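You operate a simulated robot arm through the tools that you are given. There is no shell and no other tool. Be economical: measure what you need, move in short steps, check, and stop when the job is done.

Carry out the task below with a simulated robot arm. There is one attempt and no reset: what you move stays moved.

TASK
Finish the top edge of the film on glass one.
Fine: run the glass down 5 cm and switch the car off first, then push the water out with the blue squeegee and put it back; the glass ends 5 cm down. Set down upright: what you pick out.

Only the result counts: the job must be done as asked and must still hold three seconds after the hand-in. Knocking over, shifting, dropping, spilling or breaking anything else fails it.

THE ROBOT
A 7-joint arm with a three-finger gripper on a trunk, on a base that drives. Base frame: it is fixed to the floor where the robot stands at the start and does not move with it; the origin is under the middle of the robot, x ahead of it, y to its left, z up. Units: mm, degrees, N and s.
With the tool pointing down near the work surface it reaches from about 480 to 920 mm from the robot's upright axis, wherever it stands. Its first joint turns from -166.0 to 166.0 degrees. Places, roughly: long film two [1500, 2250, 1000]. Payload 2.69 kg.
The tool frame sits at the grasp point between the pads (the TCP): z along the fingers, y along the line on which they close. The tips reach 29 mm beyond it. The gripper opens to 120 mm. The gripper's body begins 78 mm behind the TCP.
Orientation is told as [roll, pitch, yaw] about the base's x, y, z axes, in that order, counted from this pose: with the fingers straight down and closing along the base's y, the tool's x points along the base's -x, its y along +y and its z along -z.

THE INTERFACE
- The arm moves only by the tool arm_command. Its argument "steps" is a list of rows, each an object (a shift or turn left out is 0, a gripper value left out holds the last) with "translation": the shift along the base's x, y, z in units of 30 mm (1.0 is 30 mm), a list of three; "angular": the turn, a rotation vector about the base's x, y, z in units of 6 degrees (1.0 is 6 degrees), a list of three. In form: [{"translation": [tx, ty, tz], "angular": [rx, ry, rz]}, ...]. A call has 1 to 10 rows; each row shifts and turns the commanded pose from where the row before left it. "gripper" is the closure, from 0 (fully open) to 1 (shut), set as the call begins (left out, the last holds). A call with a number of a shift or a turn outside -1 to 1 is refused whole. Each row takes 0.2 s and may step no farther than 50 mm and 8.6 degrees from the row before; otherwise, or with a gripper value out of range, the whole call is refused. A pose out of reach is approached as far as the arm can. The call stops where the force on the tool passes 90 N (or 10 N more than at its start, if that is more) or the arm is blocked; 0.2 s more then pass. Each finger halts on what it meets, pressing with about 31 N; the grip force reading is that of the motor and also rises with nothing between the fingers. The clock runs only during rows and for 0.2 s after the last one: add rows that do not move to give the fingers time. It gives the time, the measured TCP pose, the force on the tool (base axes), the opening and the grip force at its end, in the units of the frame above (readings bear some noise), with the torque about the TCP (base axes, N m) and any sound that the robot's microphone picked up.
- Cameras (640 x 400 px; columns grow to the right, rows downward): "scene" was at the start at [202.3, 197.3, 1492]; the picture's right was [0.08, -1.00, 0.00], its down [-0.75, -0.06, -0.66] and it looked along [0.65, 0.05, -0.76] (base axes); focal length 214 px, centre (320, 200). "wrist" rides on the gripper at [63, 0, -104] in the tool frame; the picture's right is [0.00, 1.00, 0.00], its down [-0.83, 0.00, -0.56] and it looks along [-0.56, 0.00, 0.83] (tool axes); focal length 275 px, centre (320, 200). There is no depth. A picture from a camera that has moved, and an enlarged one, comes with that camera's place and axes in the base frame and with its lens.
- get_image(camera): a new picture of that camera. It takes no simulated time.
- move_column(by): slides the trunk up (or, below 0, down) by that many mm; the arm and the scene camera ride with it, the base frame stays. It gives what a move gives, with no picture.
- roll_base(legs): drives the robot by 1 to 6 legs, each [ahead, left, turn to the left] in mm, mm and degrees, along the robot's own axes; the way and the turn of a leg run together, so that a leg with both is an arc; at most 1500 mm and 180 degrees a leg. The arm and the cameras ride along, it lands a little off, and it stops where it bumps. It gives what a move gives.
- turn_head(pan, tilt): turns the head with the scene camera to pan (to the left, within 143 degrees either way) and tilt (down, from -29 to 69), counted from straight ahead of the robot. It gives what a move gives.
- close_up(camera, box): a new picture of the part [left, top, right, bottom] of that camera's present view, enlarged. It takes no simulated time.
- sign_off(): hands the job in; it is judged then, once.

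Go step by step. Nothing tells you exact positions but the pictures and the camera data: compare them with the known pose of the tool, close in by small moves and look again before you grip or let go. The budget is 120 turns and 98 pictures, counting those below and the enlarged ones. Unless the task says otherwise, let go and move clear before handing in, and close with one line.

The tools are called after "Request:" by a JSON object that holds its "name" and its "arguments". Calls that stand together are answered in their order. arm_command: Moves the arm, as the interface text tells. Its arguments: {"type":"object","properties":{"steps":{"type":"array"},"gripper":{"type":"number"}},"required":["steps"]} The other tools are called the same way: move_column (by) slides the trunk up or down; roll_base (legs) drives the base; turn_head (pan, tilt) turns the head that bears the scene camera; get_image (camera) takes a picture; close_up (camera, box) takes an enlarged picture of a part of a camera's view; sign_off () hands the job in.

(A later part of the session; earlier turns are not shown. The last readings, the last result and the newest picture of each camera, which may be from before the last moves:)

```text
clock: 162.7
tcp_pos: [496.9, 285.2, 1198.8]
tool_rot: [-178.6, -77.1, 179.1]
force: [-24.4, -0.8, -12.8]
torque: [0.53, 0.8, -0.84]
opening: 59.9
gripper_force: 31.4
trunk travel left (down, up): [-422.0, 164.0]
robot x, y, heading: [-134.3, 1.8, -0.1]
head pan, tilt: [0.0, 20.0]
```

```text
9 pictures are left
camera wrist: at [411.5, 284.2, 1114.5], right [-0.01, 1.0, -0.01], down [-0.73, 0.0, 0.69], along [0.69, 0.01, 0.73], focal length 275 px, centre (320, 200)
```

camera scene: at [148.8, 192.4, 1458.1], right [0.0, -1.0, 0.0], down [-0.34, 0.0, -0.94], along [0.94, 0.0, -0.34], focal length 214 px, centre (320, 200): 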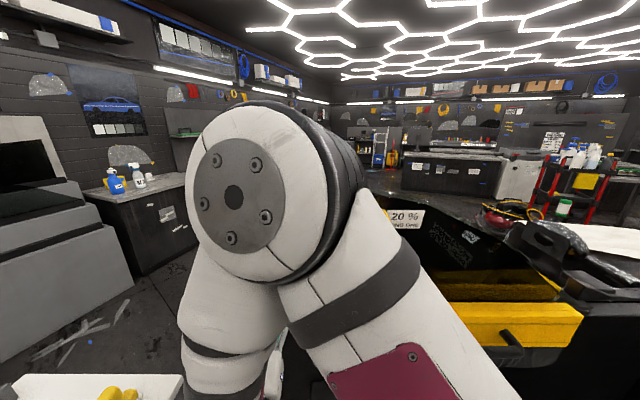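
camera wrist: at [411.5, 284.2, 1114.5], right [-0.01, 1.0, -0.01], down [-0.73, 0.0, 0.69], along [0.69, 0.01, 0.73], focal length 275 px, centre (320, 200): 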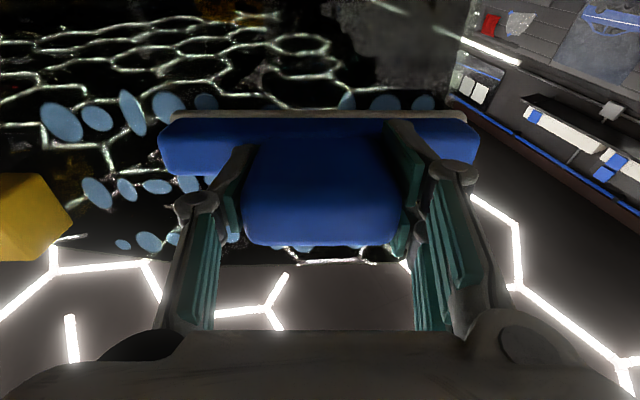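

Continue upward with a steady ~20 N.

Request:
{"name": "arm_command", "arguments": {"steps": [{"translation": [-0.08, 0, 0.4], "angular": [0, 0, -0.04]}, {"translation": [-0.085, 0, 0.4]}, {"translation": [-0.085, 0, 0.4]}]}}

Request:
{"name": "close_up", "arguments": {"camera": "wrist", "box": [130, 40, 490, 265]}}

```text
clock: 163.5
tcp_pos: [491.9, 284.6, 1235.9]
tool_rot: [-179.0, -76.8, 179.2]
force: [-11.3, -0.6, -3.7]
torque: [0.09, 0.26, 0.17]
opening: 59.7
gripper_force: 30.9
trunk travel left (down, up): [-422.0, 164.0]
robot x, y, heading: [-134.0, 1.3, -0.2]
head pan, tilt: [0.0, 20.0]
```

```text
1.78 times, centred on (310, 152) of wrist
camera zoom: at [405.3, 284.9, 1150.6], right [0.0, 1.0, -0.01], down [-0.73, 0.01, 0.68], along [0.68, 0.01, 0.73], focal length 489 px, centre (338, 284)
```

zoom: 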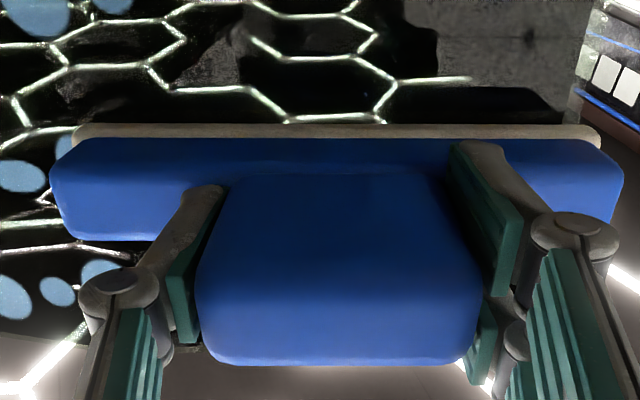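

The bottom row is wiped clean. Continue up toward the top edge.

Request:
{"name": "arm_command", "arguments": {"steps": [{"translation": [-0.06, 0, 0.4]}, {"translation": [-0.08, 0, 0.4]}, {"translation": [-0.08, 0, 0.4]}]}}

Request:
{"name": "arm_command", "arguments": {"steps": [{"translation": [-0.08, 0, 0.4]}, {"translation": [-0.08, 0, 0.4]}]}}

```text
clock: 164.3
tcp_pos: [485.6, 284.7, 1271.3]
tool_rot: [-179.0, -76.8, 179.2]
force: [-6.3, -2.0, -3.6]
torque: [0.14, 0.16, -0.01]
opening: 59.6
gripper_force: 30.7
trunk travel left (down, up): [-422.0, 164.0]
robot x, y, heading: [-135.7, 0.9, -0.1]
head pan, tilt: [0.0, 20.0]
```

```text
clock: 164.9
tcp_pos: [480.1, 284.6, 1294.1]
tool_rot: [-178.7, -77.0, 178.8]
force: [-0.2, -0.2, -2.2]
torque: [0.02, 0.08, -0.03]
opening: 59.4
gripper_force: 30.9
trunk travel left (down, up): [-422.0, 164.0]
robot x, y, heading: [-127.4, 0.7, 0.1]
head pan, tilt: [0.0, 20.0]
```

Contact was lost near the top row; I drop back a little, press again and redo the top with less retreat.

Request:
{"name": "arm_command", "arguments": {"steps": [{"translation": [-0.2, 0, 0]}, {"translation": [0.1, 0, -0.5]}, {"translation": [0.1, 0, -0.4]}, {"translation": [0.25, 0, 0]}, {}]}}

```text
clock: 166.1
tcp_pos: [487.0, 285.7, 1269.1]
tool_rot: [-178.6, -77.1, 179.0]
force: [-22.4, -2.9, -6.2]
torque: [0.26, 0.47, -0.89]
opening: 59.7
gripper_force: 31.2
trunk travel left (down, up): [-422.0, 164.0]
robot x, y, heading: [-132.8, -0.0, 0.1]
head pan, tilt: [0.0, 20.0]
```

Request:
{"name": "arm_command", "arguments": {"steps": [{"translation": [-0.05, 0, 0.4]}, {"translation": [-0.06, 0, 0.4]}]}}

Request:
{"name": "arm_command", "arguments": {"steps": [{"translation": [-0.05, 0, 0.4]}, {"translation": [-0.06, 0, 0.4]}]}}

```text
clock: 166.7
tcp_pos: [483.4, 287.4, 1292.1]
tool_rot: [-178.5, -77.0, 178.9]
force: [-36.3, -2.6, -17.0]
torque: [0.51, 1.2, -0.72]
opening: 59.6
gripper_force: 31.2
trunk travel left (down, up): [-422.0, 164.0]
robot x, y, heading: [-132.3, 0.4, 0.1]
head pan, tilt: [0.0, 20.0]
```

```text
clock: 167.3
tcp_pos: [478.2, 287.1, 1317.3]
tool_rot: [-178.5, -77.0, 179.0]
force: [-57.2, 1.6, -25.2]
torque: [0.76, 1.69, -0.95]
opening: 59.6
gripper_force: 31.4
trunk travel left (down, up): [-422.0, 164.0]
robot x, y, heading: [-131.4, 2.6, 0.1]
head pan, tilt: [0.0, 20.0]
```

Request:
{"name": "arm_command", "arguments": {"steps": [{"translation": [-0.13, 0, 0.4]}, {"translation": [-0.1, 0, 0.4]}, {"translation": [-0.1, 0, 0.4]}]}}

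Request:
{"name": "get_image", "arguments": {"camera": "wrist"}}

```text
clock: 167.7
tcp_pos: [477.5, 286.1, 1317.9]
tool_rot: [-173.9, -77.8, 174.2]
force: [-54.0, 2.0, -8.7]
torque: [0.34, -0.1, -0.52]
opening: 59.7
gripper_force: 31.0
trunk travel left (down, up): [-422.0, 164.0]
robot x, y, heading: [-131.5, 1.2, 0.2]
head pan, tilt: [0.0, 20.0]
stopped in row 2: the force on the tool passed its limit at 99 N (the readings are from after the stop); the commanded pose is now the measured one
```

```text
7 pictures are left
camera wrist: at [390.0, 284.8, 1234.6], right [0.0, 1.0, -0.03], down [-0.72, 0.02, 0.7], along [0.7, 0.02, 0.72], focal length 275 px, centre (320, 200)
```

wrist: 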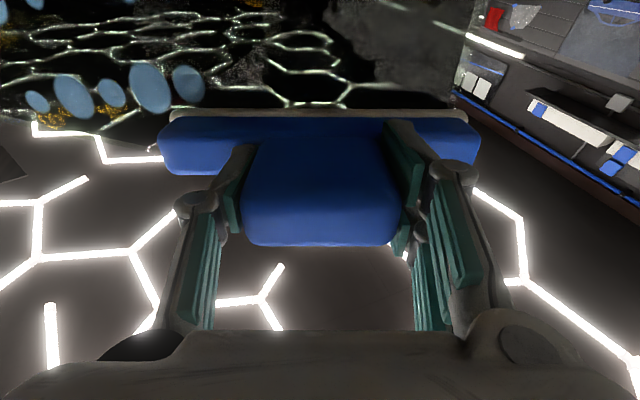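

The left group is wiped clean. I ease the pressure and finish the stroke over the edge.

Request:
{"name": "arm_command", "arguments": {"steps": [{"translation": [-0.12, 0, 0]}, {"translation": [-0.08, 0, 0.3]}, {"translation": [-0.08, 0, 0.4]}, {"translation": [-0.08, 0, 0.4]}]}}

```text
clock: 168.5
tcp_pos: [479.8, 284.7, 1321.0]
tool_rot: [-164.7, -79.3, 164.3]
force: [-75.3, 4.6, -5.8]
torque: [0.36, -0.47, 1.88]
opening: 59.8
gripper_force: 31.2
trunk travel left (down, up): [-422.0, 164.0]
robot x, y, heading: [-130.0, 3.1, 0.4]
head pan, tilt: [0.0, 20.0]
stopped in row 3: the force on the tool passed its limit at 114 N (the readings are from after the stop); the commanded pose is now the measured one
```

The arm is near its limit up here; I retreat from the glass.

Request:
{"name": "arm_command", "arguments": {"steps": [{"translation": [-0.6, 0, 0]}, {"translation": [-0.8, 0, -0.5]}, {}]}}

```text
clock: 169.5
tcp_pos: [472.8, 247.7, 1295.5]
tool_rot: [-158.4, -79.8, 151.3]
force: [-6.4, -1.8, -4.1]
torque: [-0.1, 0.13, 0.36]
opening: 59.7
gripper_force: 31.1
trunk travel left (down, up): [-422.0, 164.0]
robot x, y, heading: [-135.9, 0.3, -0.1]
head pan, tilt: [0.0, 20.0]
stopped in row 3: the arm was blocked; the commanded pose is now the measured one
```

The arm posture is being blocked up here (elbow). I bring it down and back into the comfortable range and re-square the tool.

Request:
{"name": "arm_command", "arguments": {"steps": [{"translation": [-0.2, 0, -0.8]}, {"translation": [-0.2, 0.2, -0.8], "angular": [0, 0, 0.3]}, {"translation": [-0.2, 0.2, -0.8], "angular": [0, -0.2, 0.4]}, {"angular": [0, -0.3, 0.4]}, {}]}}

```text
clock: 170.7
tcp_pos: [453.7, 270.9, 1226.0]
tool_rot: [-165.6, -76.9, 165.6]
force: [0.0, -0.2, -2.5]
torque: [0.02, 0.12, -0.02]
opening: 59.7
gripper_force: 30.9
out of reach, approached as far as the arm can: row 4
trunk travel left (down, up): [-422.0, 164.0]
robot x, y, heading: [-135.2, 1.4, 0.1]
head pan, tilt: [0.0, 20.0]
```

I square it up, move to the right group, and raise the trunk so that the whole stroke is in comfortable range.

Request:
{"name": "arm_command", "arguments": {"steps": [{"translation": [0.1, -0.95, -0.9], "angular": [0.27, 0, 0]}, {"translation": [0.1, -0.95, -0.9], "angular": [0.27, 0, 0]}, {"translation": [0.1, -0.9, -0.9]}, {}]}}

Request:
{"name": "move_column", "arguments": {"by": 150}}

Request:
{"name": "arm_command", "arguments": {"steps": [{"translation": [0, 0, -0.95]}, {"translation": [0, 0, -0.95]}, {"translation": [0, 0, -0.95]}, {"translation": [0, 0, -0.95]}, {"translation": [0, 0, -0.95]}, {"translation": [0, 0, -0.8]}, {}]}}

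```text
clock: 171.7
tcp_pos: [493.1, 253.5, 1146.1]
tool_rot: [179.8, -77.3, 179.8]
force: [-0.8, -0.1, -2.6]
torque: [0.01, 0.1, 0.01]
opening: 59.9
gripper_force: 31.4
out of reach, approached as far as the arm can: row 1, 2, 3
trunk travel left (down, up): [-422.0, 164.0]
robot x, y, heading: [-133.6, 3.1, -0.2]
head pan, tilt: [0.0, 20.0]
```

```text
clock: 173.5
tcp_pos: [482.7, 255.0, 1290.1]
tool_rot: [-177.8, -78.4, 178.0]
force: [-33.5, -4.3, -3.2]
torque: [0.09, -0.03, -1.14]
opening: 59.9
gripper_force: 30.8
trunk travel left (down, up): [-574.0, 12.0]
robot x, y, heading: [-136.8, -1.2, 0.1]
head pan, tilt: [0.0, 20.0]
stopped: the force on the tool passed its limit at 96 N (the readings are from after the stop); the commanded pose is now the measured one
```

```text
clock: 175.1
tcp_pos: [485.5, 254.4, 1122.3]
tool_rot: [-178.2, -78.3, 178.4]
force: [0.2, -0.5, -2.6]
torque: [0.0, 0.1, -0.01]
opening: 59.6
gripper_force: 31.2
trunk travel left (down, up): [-574.0, 12.0]
robot x, y, heading: [-135.6, 1.7, 0.4]
head pan, tilt: [0.0, 20.0]
```

The right group is too close to the robot's axis for this posture, so I shift the base 90 mm to the right (the tool stays clear of glass and yellow block).

Request:
{"name": "roll_base", "arguments": {"legs": [[0, -90, 0]]}}

```text
clock: 176.0
tcp_pos: [492.7, 228.2, 1122.5]
tool_rot: [-177.5, -78.3, 176.9]
force: [-0.3, -0.4, -2.3]
torque: [0.0, 0.12, -0.02]
opening: 59.6
gripper_force: 31.3
trunk travel left (down, up): [-574.0, 12.0]
robot x, y, heading: [-134.7, -13.6, -0.3]
head pan, tilt: [0.0, 20.0]
stopped in leg 1: the robot was blocked; the commanded pose is now the measured one
```

Blocked on the right. Instead I go left 70 mm and back 150 mm, which gives the radius needed.

Request:
{"name": "roll_base", "arguments": {"legs": [[0, 70, 0], [-150, 0, 0]]}}

```text
clock: 177.8
tcp_pos: [393.1, 300.4, 1121.3]
tool_rot: [-177.4, -78.4, 176.9]
force: [-0.4, 0.3, -1.8]
torque: [-0.02, 0.09, -0.01]
opening: 59.6
gripper_force: 31.4
trunk travel left (down, up): [-574.0, 12.0]
robot x, y, heading: [-230.9, 56.4, -0.5]
head pan, tilt: [0.0, 20.0]
stopped in leg 2: the robot was blocked; the commanded pose is now the measured one
```

Good: there is room now. I move in front of the right group (bar centre y 186) and touch.

Request:
{"name": "arm_command", "arguments": {"steps": [{"translation": [0.8, -0.95, 0], "angular": [0.08, 0, 0.09]}, {"translation": [0.8, -0.95, 0]}, {"translation": [0.8, -0.95, 0]}, {"translation": [0.8, -0.95, 0]}, {}]}}

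Request:
{"name": "arm_command", "arguments": {"steps": [{"translation": [0.4, 0, 0]}, {"translation": [0.2, 0, 0]}, {}]}}

```text
clock: 179.0
tcp_pos: [489.2, 196.7, 1124.8]
tool_rot: [-179.1, -78.5, 178.5]
force: [-0.3, 0.0, -2.0]
torque: [-0.01, 0.09, 0.01]
opening: 59.4
gripper_force: 31.3
out of reach, approached as far as the arm can: row 4
trunk travel left (down, up): [-574.0, 12.0]
robot x, y, heading: [-234.4, 52.9, -0.5]
head pan, tilt: [0.0, 20.0]
```

```text
clock: 179.8
tcp_pos: [507.0, 198.4, 1124.0]
tool_rot: [-179.2, -78.5, 178.4]
force: [0.0, 0.3, -3.0]
torque: [-0.03, 0.11, 0.0]
opening: 59.4
gripper_force: 31.5
trunk travel left (down, up): [-574.0, 12.0]
robot x, y, heading: [-227.3, 53.4, -0.2]
head pan, tilt: [0.0, 20.0]
```

Request:
{"name": "arm_command", "arguments": {"steps": [{"translation": [0, -0.4, 0.3]}, {}]}}

```text
clock: 180.4
tcp_pos: [504.4, 195.9, 1135.3]
tool_rot: [-179.1, -78.5, 178.6]
force: [0.1, -0.9, -2.4]
torque: [-0.01, 0.11, 0.04]
opening: 59.9
gripper_force: 31.1
out of reach, approached as far as the arm can: row 1
trunk travel left (down, up): [-574.0, 12.0]
robot x, y, heading: [-229.6, 56.9, -0.3]
head pan, tilt: [0.0, 20.0]
```

Request:
{"name": "arm_command", "arguments": {"steps": [{"translation": [-0.8, 0, 0.6]}, {"translation": [-0.5, 0, 0.9]}, {"translation": [0, -0.2, 0.9]}, {"translation": [0, -0.2, 0.5]}, {}]}}

Request:
{"name": "move_column", "arguments": {"by": -100}}

Request:
{"name": "arm_command", "arguments": {"steps": [{"translation": [0.3, 0, 0]}, {"translation": [0.2, 0, 0]}, {}]}}

```text
clock: 181.6
tcp_pos: [464.1, 181.9, 1223.5]
tool_rot: [-180.1, -78.4, 179.9]
force: [0.0, 0.3, -2.4]
torque: [0.05, 0.09, -0.03]
opening: 59.9
gripper_force: 30.8
trunk travel left (down, up): [-574.0, 12.0]
robot x, y, heading: [-233.7, 58.3, -0.5]
head pan, tilt: [0.0, 20.0]
```

```text
clock: 182.9
tcp_pos: [474.0, 183.6, 1123.6]
tool_rot: [-179.6, -78.5, 179.4]
force: [-0.7, -0.1, -2.0]
torque: [0.0, 0.07, -0.01]
opening: 59.7
gripper_force: 30.8
trunk travel left (down, up): [-474.0, 112.0]
robot x, y, heading: [-230.8, 55.8, -0.4]
head pan, tilt: [0.0, 20.0]
```

```text
clock: 183.7
tcp_pos: [490.6, 183.8, 1124.4]
tool_rot: [-179.7, -78.6, 179.6]
force: [-0.2, 0.6, -1.7]
torque: [-0.02, 0.11, 0.02]
opening: 59.8
gripper_force: 30.8
trunk travel left (down, up): [-474.0, 112.0]
robot x, y, heading: [-234.1, 52.7, -0.5]
head pan, tilt: [0.0, 20.0]
```

Now feasible. Approach to contact.

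Request:
{"name": "arm_command", "arguments": {"steps": [{"translation": [0.4, 0.1, 0]}, {"translation": [0.15, 0, 0]}, {"translation": [0.1, 0, 0]}, {}]}}

Request:
{"name": "get_image", "arguments": {"camera": "wrist"}}

```text
clock: 184.7
tcp_pos: [508.7, 185.2, 1122.9]
tool_rot: [-179.6, -78.6, 179.6]
force: [0.5, 0.1, -2.3]
torque: [0.01, 0.11, -0.01]
opening: 59.3
gripper_force: 31.3
trunk travel left (down, up): [-474.0, 112.0]
robot x, y, heading: [-230.0, 56.2, -0.3]
head pan, tilt: [0.0, 20.0]
```

```text
6 pictures are left
camera wrist: at [420.1, 186.7, 1040.5], right [0.0, 1.0, -0.01], down [-0.71, 0.01, 0.7], along [0.7, 0.0, 0.71], focal length 275 px, centre (320, 200)
```

wrist: 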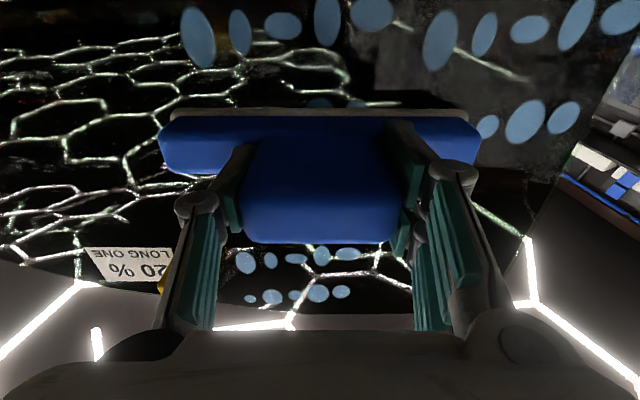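

I see bead rows below the pad that I didn't expect; I take an overall look before stroking.

Request:
{"name": "get_image", "arguments": {"camera": "scene"}}

```text
5 pictures are left
camera scene: at [13.1, 244.3, 1509.5], right [-0.01, -1.0, 0.0], down [-0.34, 0.0, -0.94], along [0.94, -0.01, -0.34], focal length 214 px, centre (320, 200)
```

scene: 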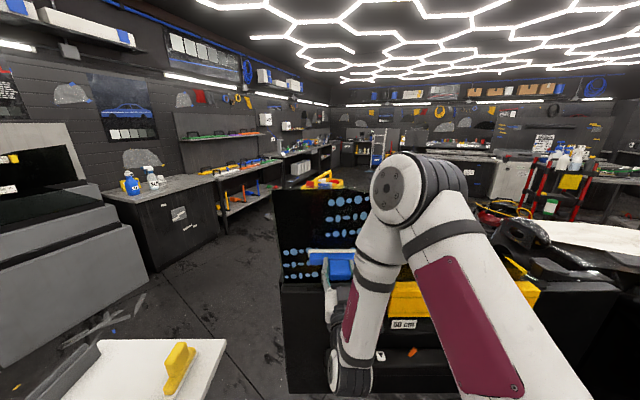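

Request:
{"name": "close_up", "arguments": {"camera": "scene", "box": [270, 180, 398, 290]}}

```text
3.64 times, centred on (334, 235) of scene
camera zoom: at [13.1, 244.3, 1509.5], right [-0.01, -1.0, 0.0], down [-0.34, 0.0, -0.94], along [0.94, -0.01, -0.34], focal length 780 px, centre (269, 73)
```

zoom: 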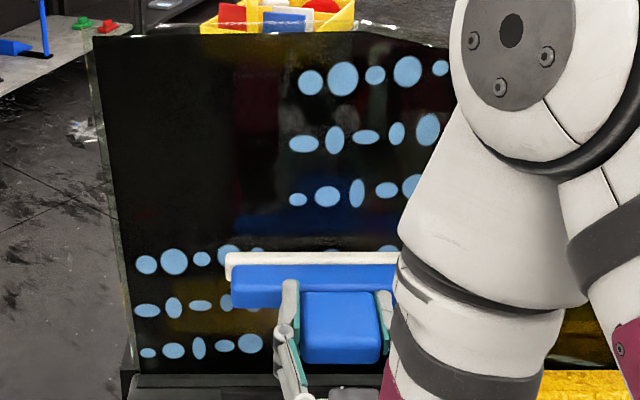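

The left group's water seems to have run down (now at z ≈ 1035–1138), the same beneath the right group. I'll do full strokes from below it all the way over the top edge. First I test in free space whether the arm covers the whole height from here.

Request:
{"name": "arm_command", "arguments": {"steps": [{"translation": [-0.9, 0, 0]}, {"translation": [-0.9, 0, 0]}, {}]}}

Request:
{"name": "move_column", "arguments": {"by": -130}}

Request:
{"name": "arm_command", "arguments": {"steps": [{"translation": [0, 0, 1]}, {"translation": [0, 0, 1]}, {"translation": [0, 0, 1]}, {"translation": [0, 0, 1]}, {"translation": [0, 0, 1]}, {"translation": [0, 0, 1]}, {"translation": [0, 0, 1]}, {"translation": [0, 0, 1]}, {"translation": [0, 0, 1]}, {"translation": [0, 0, 1]}]}}

```text
clock: 185.5
tcp_pos: [465.2, 189.2, 1131.3]
tool_rot: [-179.1, -78.8, 179.4]
force: [-0.1, -0.4, -2.5]
torque: [-0.02, 0.05, 0.0]
opening: 59.4
gripper_force: 31.0
out of reach, approached as far as the arm can: row 2
trunk travel left (down, up): [-474.0, 112.0]
robot x, y, heading: [-230.9, 54.8, -0.4]
head pan, tilt: [0.0, 20.0]
```

```text
clock: 186.7
tcp_pos: [529.1, 191.4, 1022.1]
tool_rot: [-176.9, -79.4, 177.3]
force: [-45.0, -1.4, -8.2]
torque: [-0.36, 0.09, -1.8]
opening: 59.9
gripper_force: 31.7
trunk travel left (down, up): [-365.0, 220.0]
robot x, y, heading: [-228.1, 54.2, -0.3]
head pan, tilt: [0.0, 20.0]
stopped: the force on the tool passed its limit at 105 N (the readings are from after the stop); the commanded pose is now the measured one
```

```text
clock: 187.0
tcp_pos: [528.6, 190.7, 1023.5]
tool_rot: [-175.4, -80.6, 175.8]
force: [-30.8, -1.1, -3.9]
torque: [0.13, -0.5, -1.29]
opening: 59.7
gripper_force: 31.7
out of reach, approached as far as the arm can: row 1
trunk travel left (down, up): [-365.0, 220.0]
robot x, y, heading: [-228.6, 58.5, -0.2]
head pan, tilt: [0.0, 20.0]
stopped in row 1: the force on the tool passed its limit at 112 N (the readings are from after the stop); the commanded pose is now the measured one
```

The trunk shifts the shoulder forward when lowered, which pushed the pad against the glass. I take the base diagonally back-left to get off the glass and gain room.

Request:
{"name": "roll_base", "arguments": {"legs": [[-40, 60, 0], [-100, 0, 0]]}}

```text
clock: 188.8
tcp_pos: [390.8, 250.7, 1023.2]
tool_rot: [-176.1, -80.5, 176.4]
force: [-0.2, -0.1, -2.0]
torque: [-0.04, 0.08, 0.01]
opening: 59.6
gripper_force: 30.9
trunk travel left (down, up): [-365.0, 220.0]
robot x, y, heading: [-374.0, 117.2, -0.5]
head pan, tilt: [0.0, 20.0]
```

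Plenty of room now. I square up at y ≈ 187 and test the vertical travel clear of the glass.

Request:
{"name": "arm_command", "arguments": {"steps": [{"translation": [0.5, -0.7, -0.3], "angular": [0.1, -0.15, 0]}, {"translation": [0.5, -0.7, -0.3], "angular": [0, -0.15, 0]}, {"translation": [0.4, -0.7, -0.35]}, {}]}}

Request:
{"name": "arm_command", "arguments": {"steps": [{"translation": [0, 0, 1]}, {"translation": [0, 0, 1]}, {"translation": [0, 0, 1]}, {"translation": [0, 0, 1]}, {"translation": [0, 0, 1]}, {"translation": [0, 0, 1]}, {"translation": [0, 0, 1]}, {"translation": [0, 0, 1]}, {"translation": [0, 0, 1]}, {"translation": [0, 0, 1]}]}}

Request:
{"name": "arm_command", "arguments": {"steps": [{"translation": [0, 0, 1]}, {"translation": [0, 0, 0.7]}, {}]}}

```text
clock: 189.8
tcp_pos: [426.9, 218.1, 1002.3]
tool_rot: [-179.1, -78.9, 178.8]
force: [0.0, 0.0, -1.7]
torque: [0.0, 0.09, 0.02]
opening: 59.7
gripper_force: 31.2
out of reach, approached as far as the arm can: row 2, 3
trunk travel left (down, up): [-365.0, 220.0]
robot x, y, heading: [-374.6, 119.0, -0.5]
head pan, tilt: [0.0, 20.0]
```

```text
clock: 192.0
tcp_pos: [426.9, 216.6, 1303.9]
tool_rot: [-179.7, -79.0, -180.0]
force: [0.1, -0.2, -2.8]
torque: [-0.01, 0.08, 0.02]
opening: 59.7
gripper_force: 31.2
trunk travel left (down, up): [-365.0, 220.0]
robot x, y, heading: [-372.7, 116.7, -0.5]
head pan, tilt: [0.0, 20.0]
```

```text
clock: 192.8
tcp_pos: [427.5, 216.5, 1355.6]
tool_rot: [-179.7, -78.9, -180.0]
force: [0.3, -0.3, -2.2]
torque: [-0.01, 0.12, -0.01]
opening: 59.4
gripper_force: 30.9
trunk travel left (down, up): [-365.0, 220.0]
robot x, y, heading: [-369.2, 118.5, -0.4]
head pan, tilt: [0.0, 20.0]
```

Full height works; only the low-right corner is limited, so I lower the trunk 60 mm and descend at y ≈ 187.

Request:
{"name": "move_column", "arguments": {"by": -60}}

Request:
{"name": "arm_command", "arguments": {"steps": [{"translation": [0, -0.5, -0.5]}, {"translation": [0, -0.47, -0.9]}, {"translation": [0.2, 0, -1]}, {"translation": [0.2, 0, -1]}, {"translation": [0.2, 0, -1]}, {"translation": [0.2, 0, -1]}, {"translation": [0.2, 0, -1]}, {"translation": [0.2, 0, -1]}, {"translation": [0.2, 0, -1]}, {"translation": [0.2, 0, -1]}]}}

Request:
{"name": "arm_command", "arguments": {"steps": [{"translation": [0.2, 0, -0.7]}, {}]}}

```text
clock: 193.8
tcp_pos: [424.9, 216.2, 1293.4]
tool_rot: [-179.8, -78.8, -179.9]
force: [0.5, -0.1, -1.6]
torque: [-0.01, 0.11, -0.01]
opening: 59.6
gripper_force: 31.4
trunk travel left (down, up): [-305.0, 280.0]
robot x, y, heading: [-369.3, 113.4, -0.6]
head pan, tilt: [0.0, 20.0]
```

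```text
clock: 196.0
tcp_pos: [468.4, 207.1, 1022.2]
tool_rot: [-179.7, -78.8, 179.6]
force: [-0.5, 0.3, -0.7]
torque: [-0.02, 0.15, -0.01]
opening: 59.5
gripper_force: 30.9
out of reach, approached as far as the arm can: row 5, 7, 8, 9, 10
trunk travel left (down, up): [-305.0, 280.0]
robot x, y, heading: [-372.5, 117.6, -0.7]
head pan, tilt: [0.0, 20.0]
```

```text
clock: 196.6
tcp_pos: [472.7, 213.2, 1001.4]
tool_rot: [-179.7, -78.8, 179.4]
force: [0.0, -0.3, -3.6]
torque: [0.02, 0.14, -0.02]
opening: 59.5
gripper_force: 31.0
out of reach, approached as far as the arm can: row 1
trunk travel left (down, up): [-305.0, 280.0]
robot x, y, heading: [-371.0, 114.1, -0.5]
head pan, tilt: [0.0, 20.0]
```

The limit follows the base, so I shift the base 30 mm right.

Request:
{"name": "roll_base", "arguments": {"legs": [[0, -30, 0]]}}

Request:
{"name": "arm_command", "arguments": {"steps": [{"translation": [0.5, 0.05, -0.2]}, {"translation": [0.5, 0, 0]}, {"translation": [0.4, 0, 0]}, {}]}}

```text
clock: 197.3
tcp_pos: [474.8, 204.1, 999.4]
tool_rot: [-179.4, -79.0, 179.4]
force: [-0.6, -0.6, -1.9]
torque: [0.01, 0.12, -0.01]
opening: 59.6
gripper_force: 30.9
trunk travel left (down, up): [-305.0, 280.0]
robot x, y, heading: [-373.4, 112.9, -0.7]
head pan, tilt: [0.0, 20.0]
stopped in leg 1: the robot was blocked; the commanded pose is now the measured one
```

```text
clock: 198.3
tcp_pos: [514.7, 210.9, 998.3]
tool_rot: [-179.9, -78.7, 179.1]
force: [0.8, 0.0, 7.6]
torque: [0.55, -0.52, 0.02]
opening: 59.6
gripper_force: 31.2
out of reach, approached as far as the arm can: row 3
trunk travel left (down, up): [-305.0, 280.0]
robot x, y, heading: [-371.2, 114.0, -0.6]
head pan, tilt: [0.0, 20.0]
```

The base is blocked there, but a small right turn gives the same effect. I back off, turn the base by 3°, and re-square the tool.

Request:
{"name": "arm_command", "arguments": {"steps": [{"translation": [-0.9, 0, 0.4]}, {}]}}

Request:
{"name": "roll_base", "arguments": {"legs": [[0, 0, -3.5]]}}

Request:
{"name": "arm_command", "arguments": {"steps": [{"translation": [0, 0, 0], "angular": [0, 0, 0.5]}, {}]}}

```text
clock: 198.9
tcp_pos: [489.6, 208.8, 1005.7]
tool_rot: [-179.5, -79.0, 179.2]
force: [0.7, 0.2, -2.1]
torque: [0.02, 0.1, 0.01]
opening: 59.6
gripper_force: 30.8
trunk travel left (down, up): [-305.0, 280.0]
robot x, y, heading: [-371.0, 111.3, -0.5]
head pan, tilt: [0.0, 20.0]
```

```text
clock: 199.8
tcp_pos: [492.2, 155.9, 1006.6]
tool_rot: [-179.7, -79.0, 175.8]
force: [0.1, 0.7, -3.0]
torque: [-0.01, 0.05, -0.02]
opening: 60.0
gripper_force: 30.9
trunk travel left (down, up): [-305.0, 280.0]
robot x, y, heading: [-372.3, 113.3, -4.3]
head pan, tilt: [0.0, 20.0]
```

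```text
clock: 200.4
tcp_pos: [488.5, 173.5, 1010.3]
tool_rot: [-179.6, -79.1, 178.0]
force: [0.4, 1.2, -2.0]
torque: [0.0, 0.11, 0.0]
opening: 59.7
gripper_force: 30.5
out of reach, approached as far as the arm can: row 1
trunk travel left (down, up): [-305.0, 280.0]
robot x, y, heading: [-370.0, 106.8, -4.3]
head pan, tilt: [0.0, 20.0]
```

Request:
{"name": "arm_command", "arguments": {"steps": [{"translation": [0.3, 0.45, 0], "angular": [0, 0, 0.27]}, {"translation": [0.5, 0, 0]}, {"translation": [0.4, 0, 0]}, {"translation": [0.2, 0, 0]}, {}]}}

```text
clock: 201.6
tcp_pos: [527.0, 203.1, 1011.7]
tool_rot: [-179.4, -79.0, 179.8]
force: [0.4, -0.2, -2.4]
torque: [0.04, 0.08, 0.02]
opening: 59.6
gripper_force: 30.7
out of reach, approached as far as the arm can: row 1, 3
trunk travel left (down, up): [-305.0, 280.0]
robot x, y, heading: [-367.4, 108.5, -4.4]
head pan, tilt: [0.0, 20.0]
```

Request:
{"name": "arm_command", "arguments": {"steps": [{"translation": [-0.6, 0, 0]}, {}]}}

Request:
{"name": "roll_base", "arguments": {"legs": [[0, 0, -3]]}}

Request:
{"name": "arm_command", "arguments": {"steps": [{"translation": [0, 0.7, 0], "angular": [0, 0, 0.5]}, {"translation": [0.5, 0.2, 0]}, {}]}}

```text
clock: 202.2
tcp_pos: [509.5, 201.4, 1010.9]
tool_rot: [-179.6, -79.0, -179.6]
force: [-0.1, -0.6, -2.9]
torque: [-0.04, 0.09, -0.03]
opening: 59.5
gripper_force: 30.9
trunk travel left (down, up): [-305.0, 280.0]
robot x, y, heading: [-369.8, 109.6, -4.2]
head pan, tilt: [0.0, 20.0]
```

```text
clock: 203.0
tcp_pos: [512.2, 154.4, 1011.4]
tool_rot: [-179.5, -79.0, 177.4]
force: [0.0, 0.5, -1.9]
torque: [-0.02, 0.08, 0.02]
opening: 59.7
gripper_force: 31.0
trunk travel left (down, up): [-305.0, 280.0]
robot x, y, heading: [-372.0, 109.9, -7.3]
head pan, tilt: [0.0, 20.0]
```

```text
clock: 203.8
tcp_pos: [526.4, 188.0, 1013.1]
tool_rot: [-179.6, -79.1, -179.9]
force: [1.0, -0.4, -2.3]
torque: [0.0, 0.12, -0.03]
opening: 59.6
gripper_force: 31.0
out of reach, approached as far as the arm can: row 1
trunk travel left (down, up): [-305.0, 280.0]
robot x, y, heading: [-369.3, 108.3, -7.1]
head pan, tilt: [0.0, 20.0]
```

Good: bar centre y ≈ 188, square. Lower slightly and touch the glass.

Request:
{"name": "arm_command", "arguments": {"steps": [{"translation": [0.1, 0, -0.2]}, {"translation": [0.15, 0, 0]}, {"translation": [0.1, 0, 0]}]}}

Request:
{"name": "arm_command", "arguments": {"steps": [{"translation": [0.1, 0, 0]}, {}]}}

```text
clock: 204.6
tcp_pos: [533.2, 189.2, 1007.2]
tool_rot: [-179.5, -79.1, 179.6]
force: [-56.1, -0.6, -5.8]
torque: [0.24, 0.0, -1.2]
opening: 59.7
gripper_force: 31.3
trunk travel left (down, up): [-305.0, 280.0]
robot x, y, heading: [-370.4, 111.6, -7.2]
head pan, tilt: [0.0, 20.0]
```

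```text
clock: 205.1
tcp_pos: [533.1, 187.7, 1002.8]
tool_rot: [-178.7, -79.8, 178.9]
force: [-31.8, -0.3, -3.9]
torque: [-0.14, -0.23, -1.67]
opening: 59.8
gripper_force: 30.8
trunk travel left (down, up): [-305.0, 280.0]
robot x, y, heading: [-370.4, 111.8, -7.3]
head pan, tilt: [0.0, 20.0]
stopped in row 2: the force on the tool passed its limit at 91 N (the readings are from after the stop); the commanded pose is now the measured one
```

Contact. Now the long upward stroke.

Request:
{"name": "arm_command", "arguments": {"steps": [{"translation": [-0.08, 0, 0.4]}, {"translation": [-0.065, 0, 0.4]}, {"translation": [-0.065, 0, 0.4]}, {"translation": [-0.065, 0, 0.4]}]}}

Request:
{"name": "arm_command", "arguments": {"steps": [{"translation": [-0.065, 0, 0.4]}, {"translation": [-0.065, 0, 0.4]}, {"translation": [-0.065, 0, 0.4]}]}}

```text
clock: 206.1
tcp_pos: [524.5, 189.5, 1050.5]
tool_rot: [-178.4, -79.9, 178.8]
force: [-46.7, -0.2, -21.8]
torque: [0.65, 0.74, -1.38]
opening: 59.8
gripper_force: 31.2
trunk travel left (down, up): [-305.0, 280.0]
robot x, y, heading: [-373.0, 111.3, -7.2]
head pan, tilt: [0.0, 20.0]
```

```text
clock: 206.9
tcp_pos: [519.3, 189.0, 1086.2]
tool_rot: [-178.4, -79.8, 178.8]
force: [-51.1, 0.2, -22.3]
torque: [0.74, 0.84, -1.47]
opening: 59.7
gripper_force: 31.4
trunk travel left (down, up): [-305.0, 280.0]
robot x, y, heading: [-377.1, 108.9, -7.1]
head pan, tilt: [0.0, 20.0]
```

Request:
{"name": "arm_command", "arguments": {"steps": [{"translation": [-0.11, 0, 0.4], "angular": [0, 0, -0.05]}, {"translation": [-0.065, 0, 0.4]}, {"translation": [-0.065, 0, 0.4]}, {"translation": [-0.068, 0, 0.4]}]}}

Request:
{"name": "arm_command", "arguments": {"steps": [{"translation": [-0.068, 0, 0.4]}, {"translation": [-0.068, 0, 0.4]}, {"translation": [-0.07, 0, 0.4]}]}}

Request:
{"name": "arm_command", "arguments": {"steps": [{"translation": [-0.07, 0, 0.4]}, {"translation": [-0.07, 0, 0.4]}, {"translation": [-0.07, 0, 0.4]}]}}

```text
clock: 207.9
tcp_pos: [508.6, 186.9, 1134.2]
tool_rot: [-178.4, -79.8, 178.4]
force: [-43.4, 0.0, -19.5]
torque: [0.11, 0.72, -0.25]
opening: 60.1
gripper_force: 31.8
trunk travel left (down, up): [-305.0, 280.0]
robot x, y, heading: [-378.3, 115.1, -7.2]
head pan, tilt: [0.0, 20.0]
```

```text
clock: 208.7
tcp_pos: [504.1, 188.2, 1171.0]
tool_rot: [-178.6, -79.6, 178.7]
force: [-42.3, -0.9, -19.2]
torque: [0.23, 0.7, -0.4]
opening: 59.7
gripper_force: 30.9
trunk travel left (down, up): [-305.0, 280.0]
robot x, y, heading: [-372.2, 112.7, -7.3]
head pan, tilt: [0.0, 20.0]
```

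```text
clock: 209.5
tcp_pos: [497.9, 188.4, 1207.3]
tool_rot: [-178.6, -79.7, 178.6]
force: [-43.6, -0.5, -18.4]
torque: [0.03, 0.71, -0.14]
opening: 59.6
gripper_force: 31.0
trunk travel left (down, up): [-305.0, 280.0]
robot x, y, heading: [-373.9, 110.7, -7.3]
head pan, tilt: [0.0, 20.0]
```

Request:
{"name": "arm_command", "arguments": {"steps": [{"translation": [-0.075, 0, 0.4]}, {"translation": [-0.075, 0, 0.4]}, {"translation": [-0.075, 0, 0.4]}]}}

Request:
{"name": "arm_command", "arguments": {"steps": [{"translation": [-0.075, 0, 0.4]}, {"translation": [-0.075, 0, 0.4]}, {"translation": [-0.078, 0, 0.4]}]}}

Request:
{"name": "arm_command", "arguments": {"steps": [{"translation": [-0.085, 0, 0.4]}, {"translation": [-0.085, 0, 0.4]}]}}

```text
clock: 210.3
tcp_pos: [491.7, 189.1, 1243.3]
tool_rot: [-178.5, -79.7, 178.5]
force: [-48.9, -0.9, -20.3]
torque: [0.17, 0.83, -0.23]
opening: 59.8
gripper_force: 31.2
trunk travel left (down, up): [-305.0, 280.0]
robot x, y, heading: [-369.0, 110.7, -7.0]
head pan, tilt: [0.0, 20.0]
```

```text
clock: 211.1
tcp_pos: [484.8, 188.3, 1280.0]
tool_rot: [-178.8, -79.4, 178.7]
force: [-34.5, -0.4, -15.6]
torque: [-0.09, 0.67, 0.13]
opening: 59.8
gripper_force: 31.2
trunk travel left (down, up): [-305.0, 280.0]
robot x, y, heading: [-372.2, 109.6, -7.3]
head pan, tilt: [0.0, 20.0]
```

```text
clock: 211.7
tcp_pos: [480.5, 188.9, 1303.5]
tool_rot: [-179.2, -79.5, 179.0]
force: [-18.3, -0.2, -12.1]
torque: [0.03, 0.48, -0.04]
opening: 59.7
gripper_force: 30.7
trunk travel left (down, up): [-305.0, 280.0]
robot x, y, heading: [-370.8, 112.5, -7.2]
head pan, tilt: [0.0, 20.0]
```

Request:
{"name": "arm_command", "arguments": {"steps": [{"translation": [-0.065, 0, 0.4]}, {"translation": [-0.07, 0, 0.4]}]}}

Request:
{"name": "arm_command", "arguments": {"steps": [{"translation": [-0.08, 0, 0.4]}, {"translation": [-0.08, 0, 0.4]}, {"translation": [-0.08, 0, 0.4]}]}}

```text
clock: 212.3
tcp_pos: [475.2, 188.3, 1327.8]
tool_rot: [-179.1, -79.7, 179.1]
force: [-31.3, -1.2, -15.3]
torque: [-0.09, 0.7, 0.37]
opening: 59.8
gripper_force: 31.0
trunk travel left (down, up): [-305.0, 280.0]
robot x, y, heading: [-371.5, 110.0, -7.1]
head pan, tilt: [0.0, 20.0]
```

```text
clock: 213.1
tcp_pos: [470.0, 188.9, 1365.3]
tool_rot: [-179.2, -79.4, 179.1]
force: [-0.3, 0.4, -1.9]
torque: [-0.05, 0.09, 0.01]
opening: 59.7
gripper_force: 31.4
trunk travel left (down, up): [-305.0, 280.0]
robot x, y, heading: [-375.3, 112.8, -7.2]
head pan, tilt: [0.0, 20.0]
```

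Clean pass over the edge. I back off and go down to the start of a left stroke, then look.

Request:
{"name": "arm_command", "arguments": {"steps": [{"translation": [-1, 0.6, 0]}, {"translation": [-0.6, 0.9, -0.6]}, {"translation": [0, 0.9, -1]}, {"translation": [0, 0.9, -1]}, {"translation": [0, 0, -1]}, {"translation": [0.2, 0, -1]}, {"translation": [0.2, 0, -1]}, {"translation": [0.2, 0, -1]}, {"translation": [0.2, 0, -1]}, {"translation": [0.2, 0, -1]}]}}

Request:
{"name": "arm_command", "arguments": {"steps": [{"translation": [0.5, 0, -1]}, {"translation": [0.5, 0, -1]}, {"translation": [0.4, 0, -1]}, {}]}}

Request:
{"name": "get_image", "arguments": {"camera": "wrist"}}

```text
clock: 215.3
tcp_pos: [452.3, 288.1, 1105.2]
tool_rot: [-179.2, -79.5, 179.1]
force: [-0.6, -0.2, -1.7]
torque: [-0.02, 0.13, 0.02]
opening: 59.8
gripper_force: 30.9
trunk travel left (down, up): [-305.0, 280.0]
robot x, y, heading: [-373.5, 105.4, -7.4]
head pan, tilt: [0.0, 20.0]
```

```text
clock: 216.3
tcp_pos: [492.3, 286.5, 1016.9]
tool_rot: [-179.3, -79.5, 179.2]
force: [-0.7, -0.4, -1.6]
torque: [0.01, 0.13, -0.02]
opening: 59.5
gripper_force: 31.0
trunk travel left (down, up): [-305.0, 280.0]
robot x, y, heading: [-371.0, 113.8, -7.0]
head pan, tilt: [0.0, 20.0]
```

```text
3 pictures are left
camera wrist: at [401.8, 286.1, 935.5], right [0.0, 1.0, -0.01], down [-0.7, 0.01, 0.72], along [0.72, 0.0, 0.7], focal length 275 px, centre (320, 200)
```

wrist: 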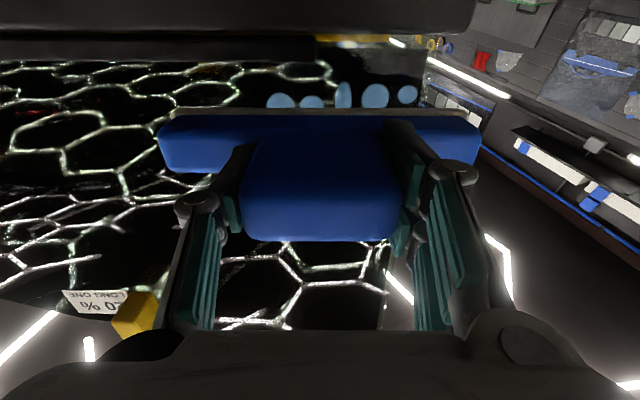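

The right side is completely clean; only the left group's water remains. Same stroke on the left.

Request:
{"name": "arm_command", "arguments": {"steps": [{"translation": [0.5, 0, -0.2]}, {"translation": [0.5, 0, -0.18]}, {"translation": [0.2, 0, 0]}, {}]}}

Request:
{"name": "arm_command", "arguments": {"steps": [{"translation": [0.1, 0, 0]}, {}]}}

```text
clock: 217.3
tcp_pos: [530.7, 287.1, 1003.5]
tool_rot: [-179.2, -79.5, 179.1]
force: [-0.2, 0.1, -1.7]
torque: [-0.02, 0.11, 0.02]
opening: 59.4
gripper_force: 31.1
trunk travel left (down, up): [-305.0, 280.0]
robot x, y, heading: [-374.2, 112.1, -7.0]
head pan, tilt: [0.0, 20.0]
```

```text
clock: 217.9
tcp_pos: [531.2, 286.2, 1004.1]
tool_rot: [-179.2, -79.5, 179.1]
force: [-1.5, -0.2, -2.4]
torque: [0.01, 0.12, -0.07]
opening: 59.4
gripper_force: 30.8
trunk travel left (down, up): [-305.0, 280.0]
robot x, y, heading: [-370.3, 109.2, -7.4]
head pan, tilt: [0.0, 20.0]
```

Request:
{"name": "arm_command", "arguments": {"steps": [{"translation": [0.1, 0, 0]}, {"translation": [-0.05, 0, 0.4]}, {"translation": [-0.06, 0, 0.4]}, {"translation": [-0.065, 0, 0.4]}]}}

Request:
{"name": "arm_command", "arguments": {"steps": [{"translation": [-0.065, 0, 0.4]}, {"translation": [-0.065, 0, 0.4]}, {"translation": [-0.065, 0, 0.4]}]}}

```text
clock: 218.9
tcp_pos: [527.6, 289.6, 1038.0]
tool_rot: [-178.3, -79.9, 178.5]
force: [-48.0, 2.4, -21.2]
torque: [0.47, 0.61, -0.84]
opening: 59.7
gripper_force: 30.9
trunk travel left (down, up): [-305.0, 280.0]
robot x, y, heading: [-373.0, 111.3, -7.1]
head pan, tilt: [0.0, 20.0]
```

```text
clock: 219.7
tcp_pos: [520.4, 287.1, 1074.6]
tool_rot: [-177.8, -79.9, 177.8]
force: [-59.3, 1.0, -26.0]
torque: [0.45, 0.8, -0.88]
opening: 59.5
gripper_force: 31.3
trunk travel left (down, up): [-305.0, 280.0]
robot x, y, heading: [-372.4, 114.1, -7.3]
head pan, tilt: [0.0, 20.0]
```

Request:
{"name": "arm_command", "arguments": {"steps": [{"translation": [-0.12, 0, 0.4], "angular": [0, 0, -0.04]}, {"translation": [-0.07, 0, 0.4]}, {"translation": [-0.07, 0, 0.4]}, {"translation": [-0.07, 0, 0.4]}]}}

Request:
{"name": "arm_command", "arguments": {"steps": [{"translation": [-0.07, 0, 0.4]}, {"translation": [-0.07, 0, 0.4]}, {"translation": [-0.07, 0, 0.4]}]}}

Request:
{"name": "arm_command", "arguments": {"steps": [{"translation": [-0.07, 0, 0.4]}, {"translation": [-0.07, 0, 0.4]}, {"translation": [-0.07, 0, 0.4]}]}}

```text
clock: 220.7
tcp_pos: [512.0, 286.0, 1123.8]
tool_rot: [-178.6, -79.6, 178.3]
force: [-40.4, -0.3, -18.5]
torque: [-0.29, 0.62, 0.99]
opening: 59.7
gripper_force: 31.0
trunk travel left (down, up): [-305.0, 280.0]
robot x, y, heading: [-374.6, 112.2, -7.3]
head pan, tilt: [0.0, 20.0]
```

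```text
clock: 221.5
tcp_pos: [506.4, 288.4, 1158.7]
tool_rot: [-178.8, -79.5, 178.6]
force: [-39.0, -0.1, -17.4]
torque: [-0.04, 0.62, 0.51]
opening: 59.6
gripper_force: 30.4
trunk travel left (down, up): [-305.0, 280.0]
robot x, y, heading: [-371.3, 115.2, -7.2]
head pan, tilt: [0.0, 20.0]
```

```text
clock: 222.3
tcp_pos: [498.8, 287.7, 1196.4]
tool_rot: [-178.7, -79.5, 178.3]
force: [-36.1, 0.1, -16.2]
torque: [-0.32, 0.64, 0.83]
opening: 59.8
gripper_force: 31.1
trunk travel left (down, up): [-305.0, 280.0]
robot x, y, heading: [-371.4, 108.8, -7.3]
head pan, tilt: [0.0, 20.0]
```

Request:
{"name": "arm_command", "arguments": {"steps": [{"translation": [-0.07, 0, 0.4], "angular": [0, 0, 0.03]}, {"translation": [-0.072, 0, 0.4]}, {"translation": [-0.073, 0, 0.4]}]}}

Request:
{"name": "arm_command", "arguments": {"steps": [{"translation": [-0.073, 0, 0.4]}, {"translation": [-0.074, 0, 0.4]}, {"translation": [-0.075, 0, 0.4]}]}}

Request:
{"name": "arm_command", "arguments": {"steps": [{"translation": [-0.075, 0, 0.4]}, {"translation": [-0.075, 0, 0.4]}]}}

```text
clock: 223.1
tcp_pos: [493.9, 288.3, 1230.5]
tool_rot: [-178.3, -79.7, 178.3]
force: [-45.9, -1.0, -21.9]
torque: [0.25, 0.76, -0.53]
opening: 59.8
gripper_force: 30.9
trunk travel left (down, up): [-305.0, 280.0]
robot x, y, heading: [-374.3, 110.3, -7.2]
head pan, tilt: [0.0, 20.0]
```

```text
clock: 223.9
tcp_pos: [486.0, 286.5, 1268.7]
tool_rot: [-178.8, -79.5, 178.8]
force: [-36.7, -1.2, -15.7]
torque: [-0.1, 0.61, 0.37]
opening: 59.9
gripper_force: 30.9
trunk travel left (down, up): [-305.0, 280.0]
robot x, y, heading: [-376.0, 111.6, -7.1]
head pan, tilt: [0.0, 20.0]
```

```text
clock: 224.5
tcp_pos: [482.9, 287.1, 1291.2]
tool_rot: [-179.0, -79.5, 178.9]
force: [-34.0, -0.8, -16.5]
torque: [0.06, 0.63, 0.05]
opening: 59.6
gripper_force: 31.2
trunk travel left (down, up): [-305.0, 280.0]
robot x, y, heading: [-370.4, 111.7, -7.2]
head pan, tilt: [0.0, 20.0]
```

Request:
{"name": "arm_command", "arguments": {"steps": [{"translation": [-0.072, 0, 0.4]}, {"translation": [-0.072, 0, 0.4]}, {"translation": [-0.075, 0, 0.4]}]}}

Request:
{"name": "arm_command", "arguments": {"steps": [{"translation": [-0.08, 0, 0.4]}, {"translation": [-0.08, 0, 0.4]}, {"translation": [-0.08, 0, 0.4]}]}}

Request:
{"name": "arm_command", "arguments": {"steps": [{"translation": [-1, 0, 0.2]}, {"translation": [-0.8, 0, 0]}, {"translation": [0, 0, -1]}, {"translation": [0, 0, -1]}, {"translation": [0, 0, -1]}, {"translation": [0, 0, -1]}, {"translation": [0, 0, -1]}, {"translation": [0, 0, -1]}, {"translation": [0, 0, -1]}, {"translation": [0, 0, -1]}]}}

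Request:
{"name": "turn_head", "arguments": {"pan": 10, "tilt": 20}}

Request:
{"name": "get_image", "arguments": {"camera": "wrist"}}

```text
clock: 225.3
tcp_pos: [476.4, 286.7, 1328.5]
tool_rot: [-179.0, -79.5, 178.9]
force: [-28.7, -1.4, -14.1]
torque: [-0.07, 0.62, 0.16]
opening: 59.5
gripper_force: 30.8
trunk travel left (down, up): [-305.0, 280.0]
robot x, y, heading: [-372.0, 110.9, -7.2]
head pan, tilt: [0.0, 20.0]
```

```text
clock: 226.1
tcp_pos: [472.0, 285.1, 1364.9]
tool_rot: [-179.2, -79.5, 179.0]
force: [0.0, 0.3, -3.7]
torque: [0.0, 0.08, -0.02]
opening: 59.7
gripper_force: 30.8
trunk travel left (down, up): [-305.0, 280.0]
robot x, y, heading: [-371.8, 112.6, -7.2]
head pan, tilt: [0.0, 20.0]
```

```text
clock: 228.3
tcp_pos: [416.4, 287.6, 1131.2]
tool_rot: [-179.2, -79.5, 179.3]
force: [-1.2, 0.5, -1.9]
torque: [0.0, 0.13, -0.02]
opening: 59.2
gripper_force: 31.1
trunk travel left (down, up): [-305.0, 280.0]
robot x, y, heading: [-371.0, 111.1, -7.1]
head pan, tilt: [0.0, 20.0]
```

```text
clock: 229.0
tcp_pos: [417.6, 287.2, 1129.6]
tool_rot: [-179.1, -79.7, 179.0]
force: [0.6, 0.7, -3.1]
torque: [-0.02, 0.08, 0.01]
opening: 59.4
gripper_force: 31.4
trunk travel left (down, up): [-305.0, 280.0]
robot x, y, heading: [-373.5, 108.4, -6.8]
head pan, tilt: [10.0, 20.0]
```

```text
2 pictures are left
camera wrist: at [325.5, 287.6, 1049.1], right [0.0, 1.0, -0.01], down [-0.7, 0.01, 0.72], along [0.72, 0.0, 0.7], focal length 275 px, centre (320, 200)
```

wrist: 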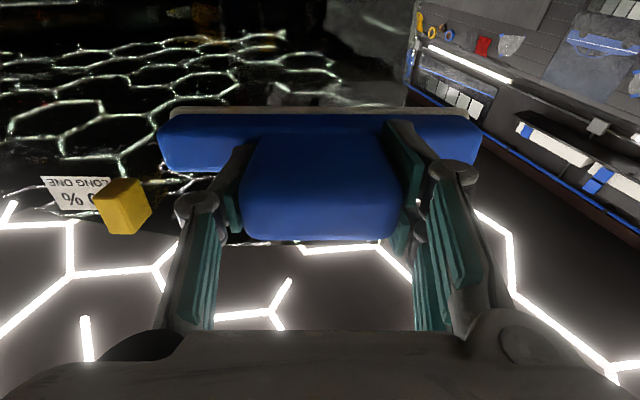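

No water visible any more and the glass stands where it was. Now the squeegee goes back: tool down again, swing to the table.

Request:
{"name": "turn_head", "arguments": {"pan": -40, "tilt": 20}}

Request:
{"name": "arm_command", "arguments": {"steps": [{"translation": [-0.3, 0.2, 0.2], "angular": [0, 1, 0]}, {"translation": [0, 0.2, 0.2], "angular": [0, 1, 0]}, {"angular": [0, 1, 0]}, {"angular": [0, 1, 0]}, {"angular": [0, 1, 0]}, {"angular": [0, 1, 0]}, {"angular": [0, 1, 0]}, {"angular": [0, 1, 0]}, {"angular": [0, 1, 0]}, {"angular": [0, 1, 0]}]}}

Request:
{"name": "arm_command", "arguments": {"steps": [{"angular": [0, 1, 0]}, {"angular": [0, 1, 0]}, {"angular": [0, 1, 0]}, {"angular": [0, 1, 0]}, {"angular": [0, 1, 0]}, {"angular": [0, 1, 0]}, {"angular": [0, 0.7, 0]}, {}]}}

```text
clock: 230.2
tcp_pos: [416.5, 287.8, 1130.5]
tool_rot: [-179.1, -79.6, 179.1]
force: [0.2, -0.3, -1.8]
torque: [0.0, 0.05, -0.02]
opening: 59.6
gripper_force: 31.1
trunk travel left (down, up): [-305.0, 280.0]
robot x, y, heading: [-374.2, 111.7, -7.3]
head pan, tilt: [-40.0, 20.0]
```

```text
clock: 232.4
tcp_pos: [406.8, 299.2, 1142.4]
tool_rot: [-0.3, -40.4, 0.2]
force: [-0.2, -0.8, -2.7]
torque: [-0.01, 0.04, -0.04]
opening: 59.6
gripper_force: 30.6
trunk travel left (down, up): [-305.0, 280.0]
robot x, y, heading: [-372.1, 109.3, -7.1]
head pan, tilt: [-40.0, 20.0]
```

```text
clock: 234.2
tcp_pos: [408.2, 300.1, 1141.5]
tool_rot: [0.0, -0.2, 0.2]
force: [-0.4, 0.2, -2.0]
torque: [-0.02, -0.01, -0.01]
opening: 59.5
gripper_force: 30.9
trunk travel left (down, up): [-305.0, 280.0]
robot x, y, heading: [-374.2, 110.9, -7.1]
head pan, tilt: [-40.0, 20.0]
```

Request:
{"name": "arm_command", "arguments": {"steps": [{"translation": [-0.576, 0.704, 0], "angular": [0, 0, 1]}, {"translation": [-0.576, 0.704, 0], "angular": [0, 0, 1]}, {"translation": [-0.576, 0.704, 0], "angular": [0, 0, 1]}, {"translation": [-0.576, 0.704, 0], "angular": [0, 0, 1]}, {"translation": [-0.576, 0.704, 0], "angular": [0, 0, 1]}, {"translation": [-0.576, 0.704, 0], "angular": [0, 0, 1]}, {"translation": [-0.576, 0.704, 0], "angular": [0, 0, 1]}, {"translation": [-0.576, 0.704, 0], "angular": [0, 0, 1]}, {"translation": [-0.576, 0.704, 0], "angular": [0, 0, 1]}, {"translation": [-0.576, 0.704, 0], "angular": [0, 0, 1]}]}}

Request:
{"name": "arm_command", "arguments": {"steps": [{"translation": [-0.576, 0.704, 0], "angular": [0, 0, 1]}, {"translation": [-0.576, 0.704, 0], "angular": [0, 0, 1]}, {"translation": [-0.576, 0.704, 0], "angular": [0, 0, 1]}, {"translation": [-0.576, 0.704, 0], "angular": [0, 0, 1]}, {"translation": [-0.576, 0.704, 0], "angular": [0, 0, 1]}, {}]}}

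```text
clock: 236.4
tcp_pos: [235.0, 507.9, 1140.9]
tool_rot: [-0.1, -0.2, 60.2]
force: [-0.1, -1.0, -2.2]
torque: [0.0, 0.03, -0.02]
opening: 59.7
gripper_force: 30.8
trunk travel left (down, up): [-305.0, 280.0]
robot x, y, heading: [-372.4, 113.5, -7.1]
head pan, tilt: [-40.0, 20.0]
```

```text
clock: 237.8
tcp_pos: [147.8, 616.9, 1142.6]
tool_rot: [0.0, -0.2, 90.2]
force: [0.0, 0.1, -2.6]
torque: [0.0, 0.04, 0.03]
opening: 59.5
gripper_force: 30.7
trunk travel left (down, up): [-305.0, 280.0]
robot x, y, heading: [-372.0, 113.1, -7.0]
head pan, tilt: [-40.0, 20.0]
```

Request:
{"name": "arm_command", "arguments": {"steps": [{"translation": [0.02, 0, -1]}, {"translation": [0.02, 0, -1]}, {"translation": [0, 0, -1]}, {"translation": [0, 0, -1]}, {"translation": [0, 0, -1]}, {"translation": [0, 0, -1]}, {"translation": [0, 0, -0.6]}, {}]}}

Request:
{"name": "arm_command", "arguments": {"steps": [{"translation": [0, 0, -0.2]}, {}]}}

Request:
{"name": "arm_command", "arguments": {"steps": [{"translation": [0, 0, -0.1]}, {}]}}

```text
clock: 239.6
tcp_pos: [151.8, 615.6, 944.5]
tool_rot: [-0.2, -0.2, 90.2]
force: [-0.4, 0.6, -2.3]
torque: [0.02, -0.01, -0.01]
opening: 59.7
gripper_force: 30.8
trunk travel left (down, up): [-305.0, 280.0]
robot x, y, heading: [-375.2, 108.9, -7.3]
head pan, tilt: [-40.0, 20.0]
```

```text
clock: 240.2
tcp_pos: [150.4, 617.5, 937.8]
tool_rot: [-0.1, -0.2, 90.2]
force: [-1.8, -0.3, -2.6]
torque: [0.03, 0.0, -0.05]
opening: 59.6
gripper_force: 31.3
trunk travel left (down, up): [-305.0, 280.0]
robot x, y, heading: [-370.5, 110.3, -7.2]
head pan, tilt: [-40.0, 20.0]
```

```text
clock: 240.8
tcp_pos: [150.3, 615.2, 936.3]
tool_rot: [-0.1, -0.3, 90.2]
force: [0.2, 0.7, -2.1]
torque: [0.04, 0.02, 0.02]
opening: 59.5
gripper_force: 31.1
trunk travel left (down, up): [-305.0, 280.0]
robot x, y, heading: [-370.9, 106.6, -7.2]
head pan, tilt: [-40.0, 20.0]
```

Request:
{"name": "arm_command", "arguments": {"steps": [{"translation": [0, 0, -0.08]}, {}]}}

Request:
{"name": "arm_command", "arguments": {"steps": [{"translation": [0, 0, -0.06]}, {}]}}

```text
clock: 241.4
tcp_pos: [150.3, 615.1, 932.5]
tool_rot: [-0.2, -0.1, 90.2]
force: [1.2, 0.4, -2.8]
torque: [0.01, 0.03, -0.01]
opening: 59.6
gripper_force: 30.7
trunk travel left (down, up): [-305.0, 280.0]
robot x, y, heading: [-372.9, 111.1, -7.3]
head pan, tilt: [-40.0, 20.0]
```

```text
clock: 242.0
tcp_pos: [151.0, 614.7, 932.3]
tool_rot: [-0.1, -0.3, 90.1]
force: [1.4, 1.2, 4.8]
torque: [0.21, 0.46, -0.15]
opening: 59.5
gripper_force: 30.8
trunk travel left (down, up): [-305.0, 280.0]
robot x, y, heading: [-372.0, 111.0, -7.2]
head pan, tilt: [-40.0, 20.0]
```

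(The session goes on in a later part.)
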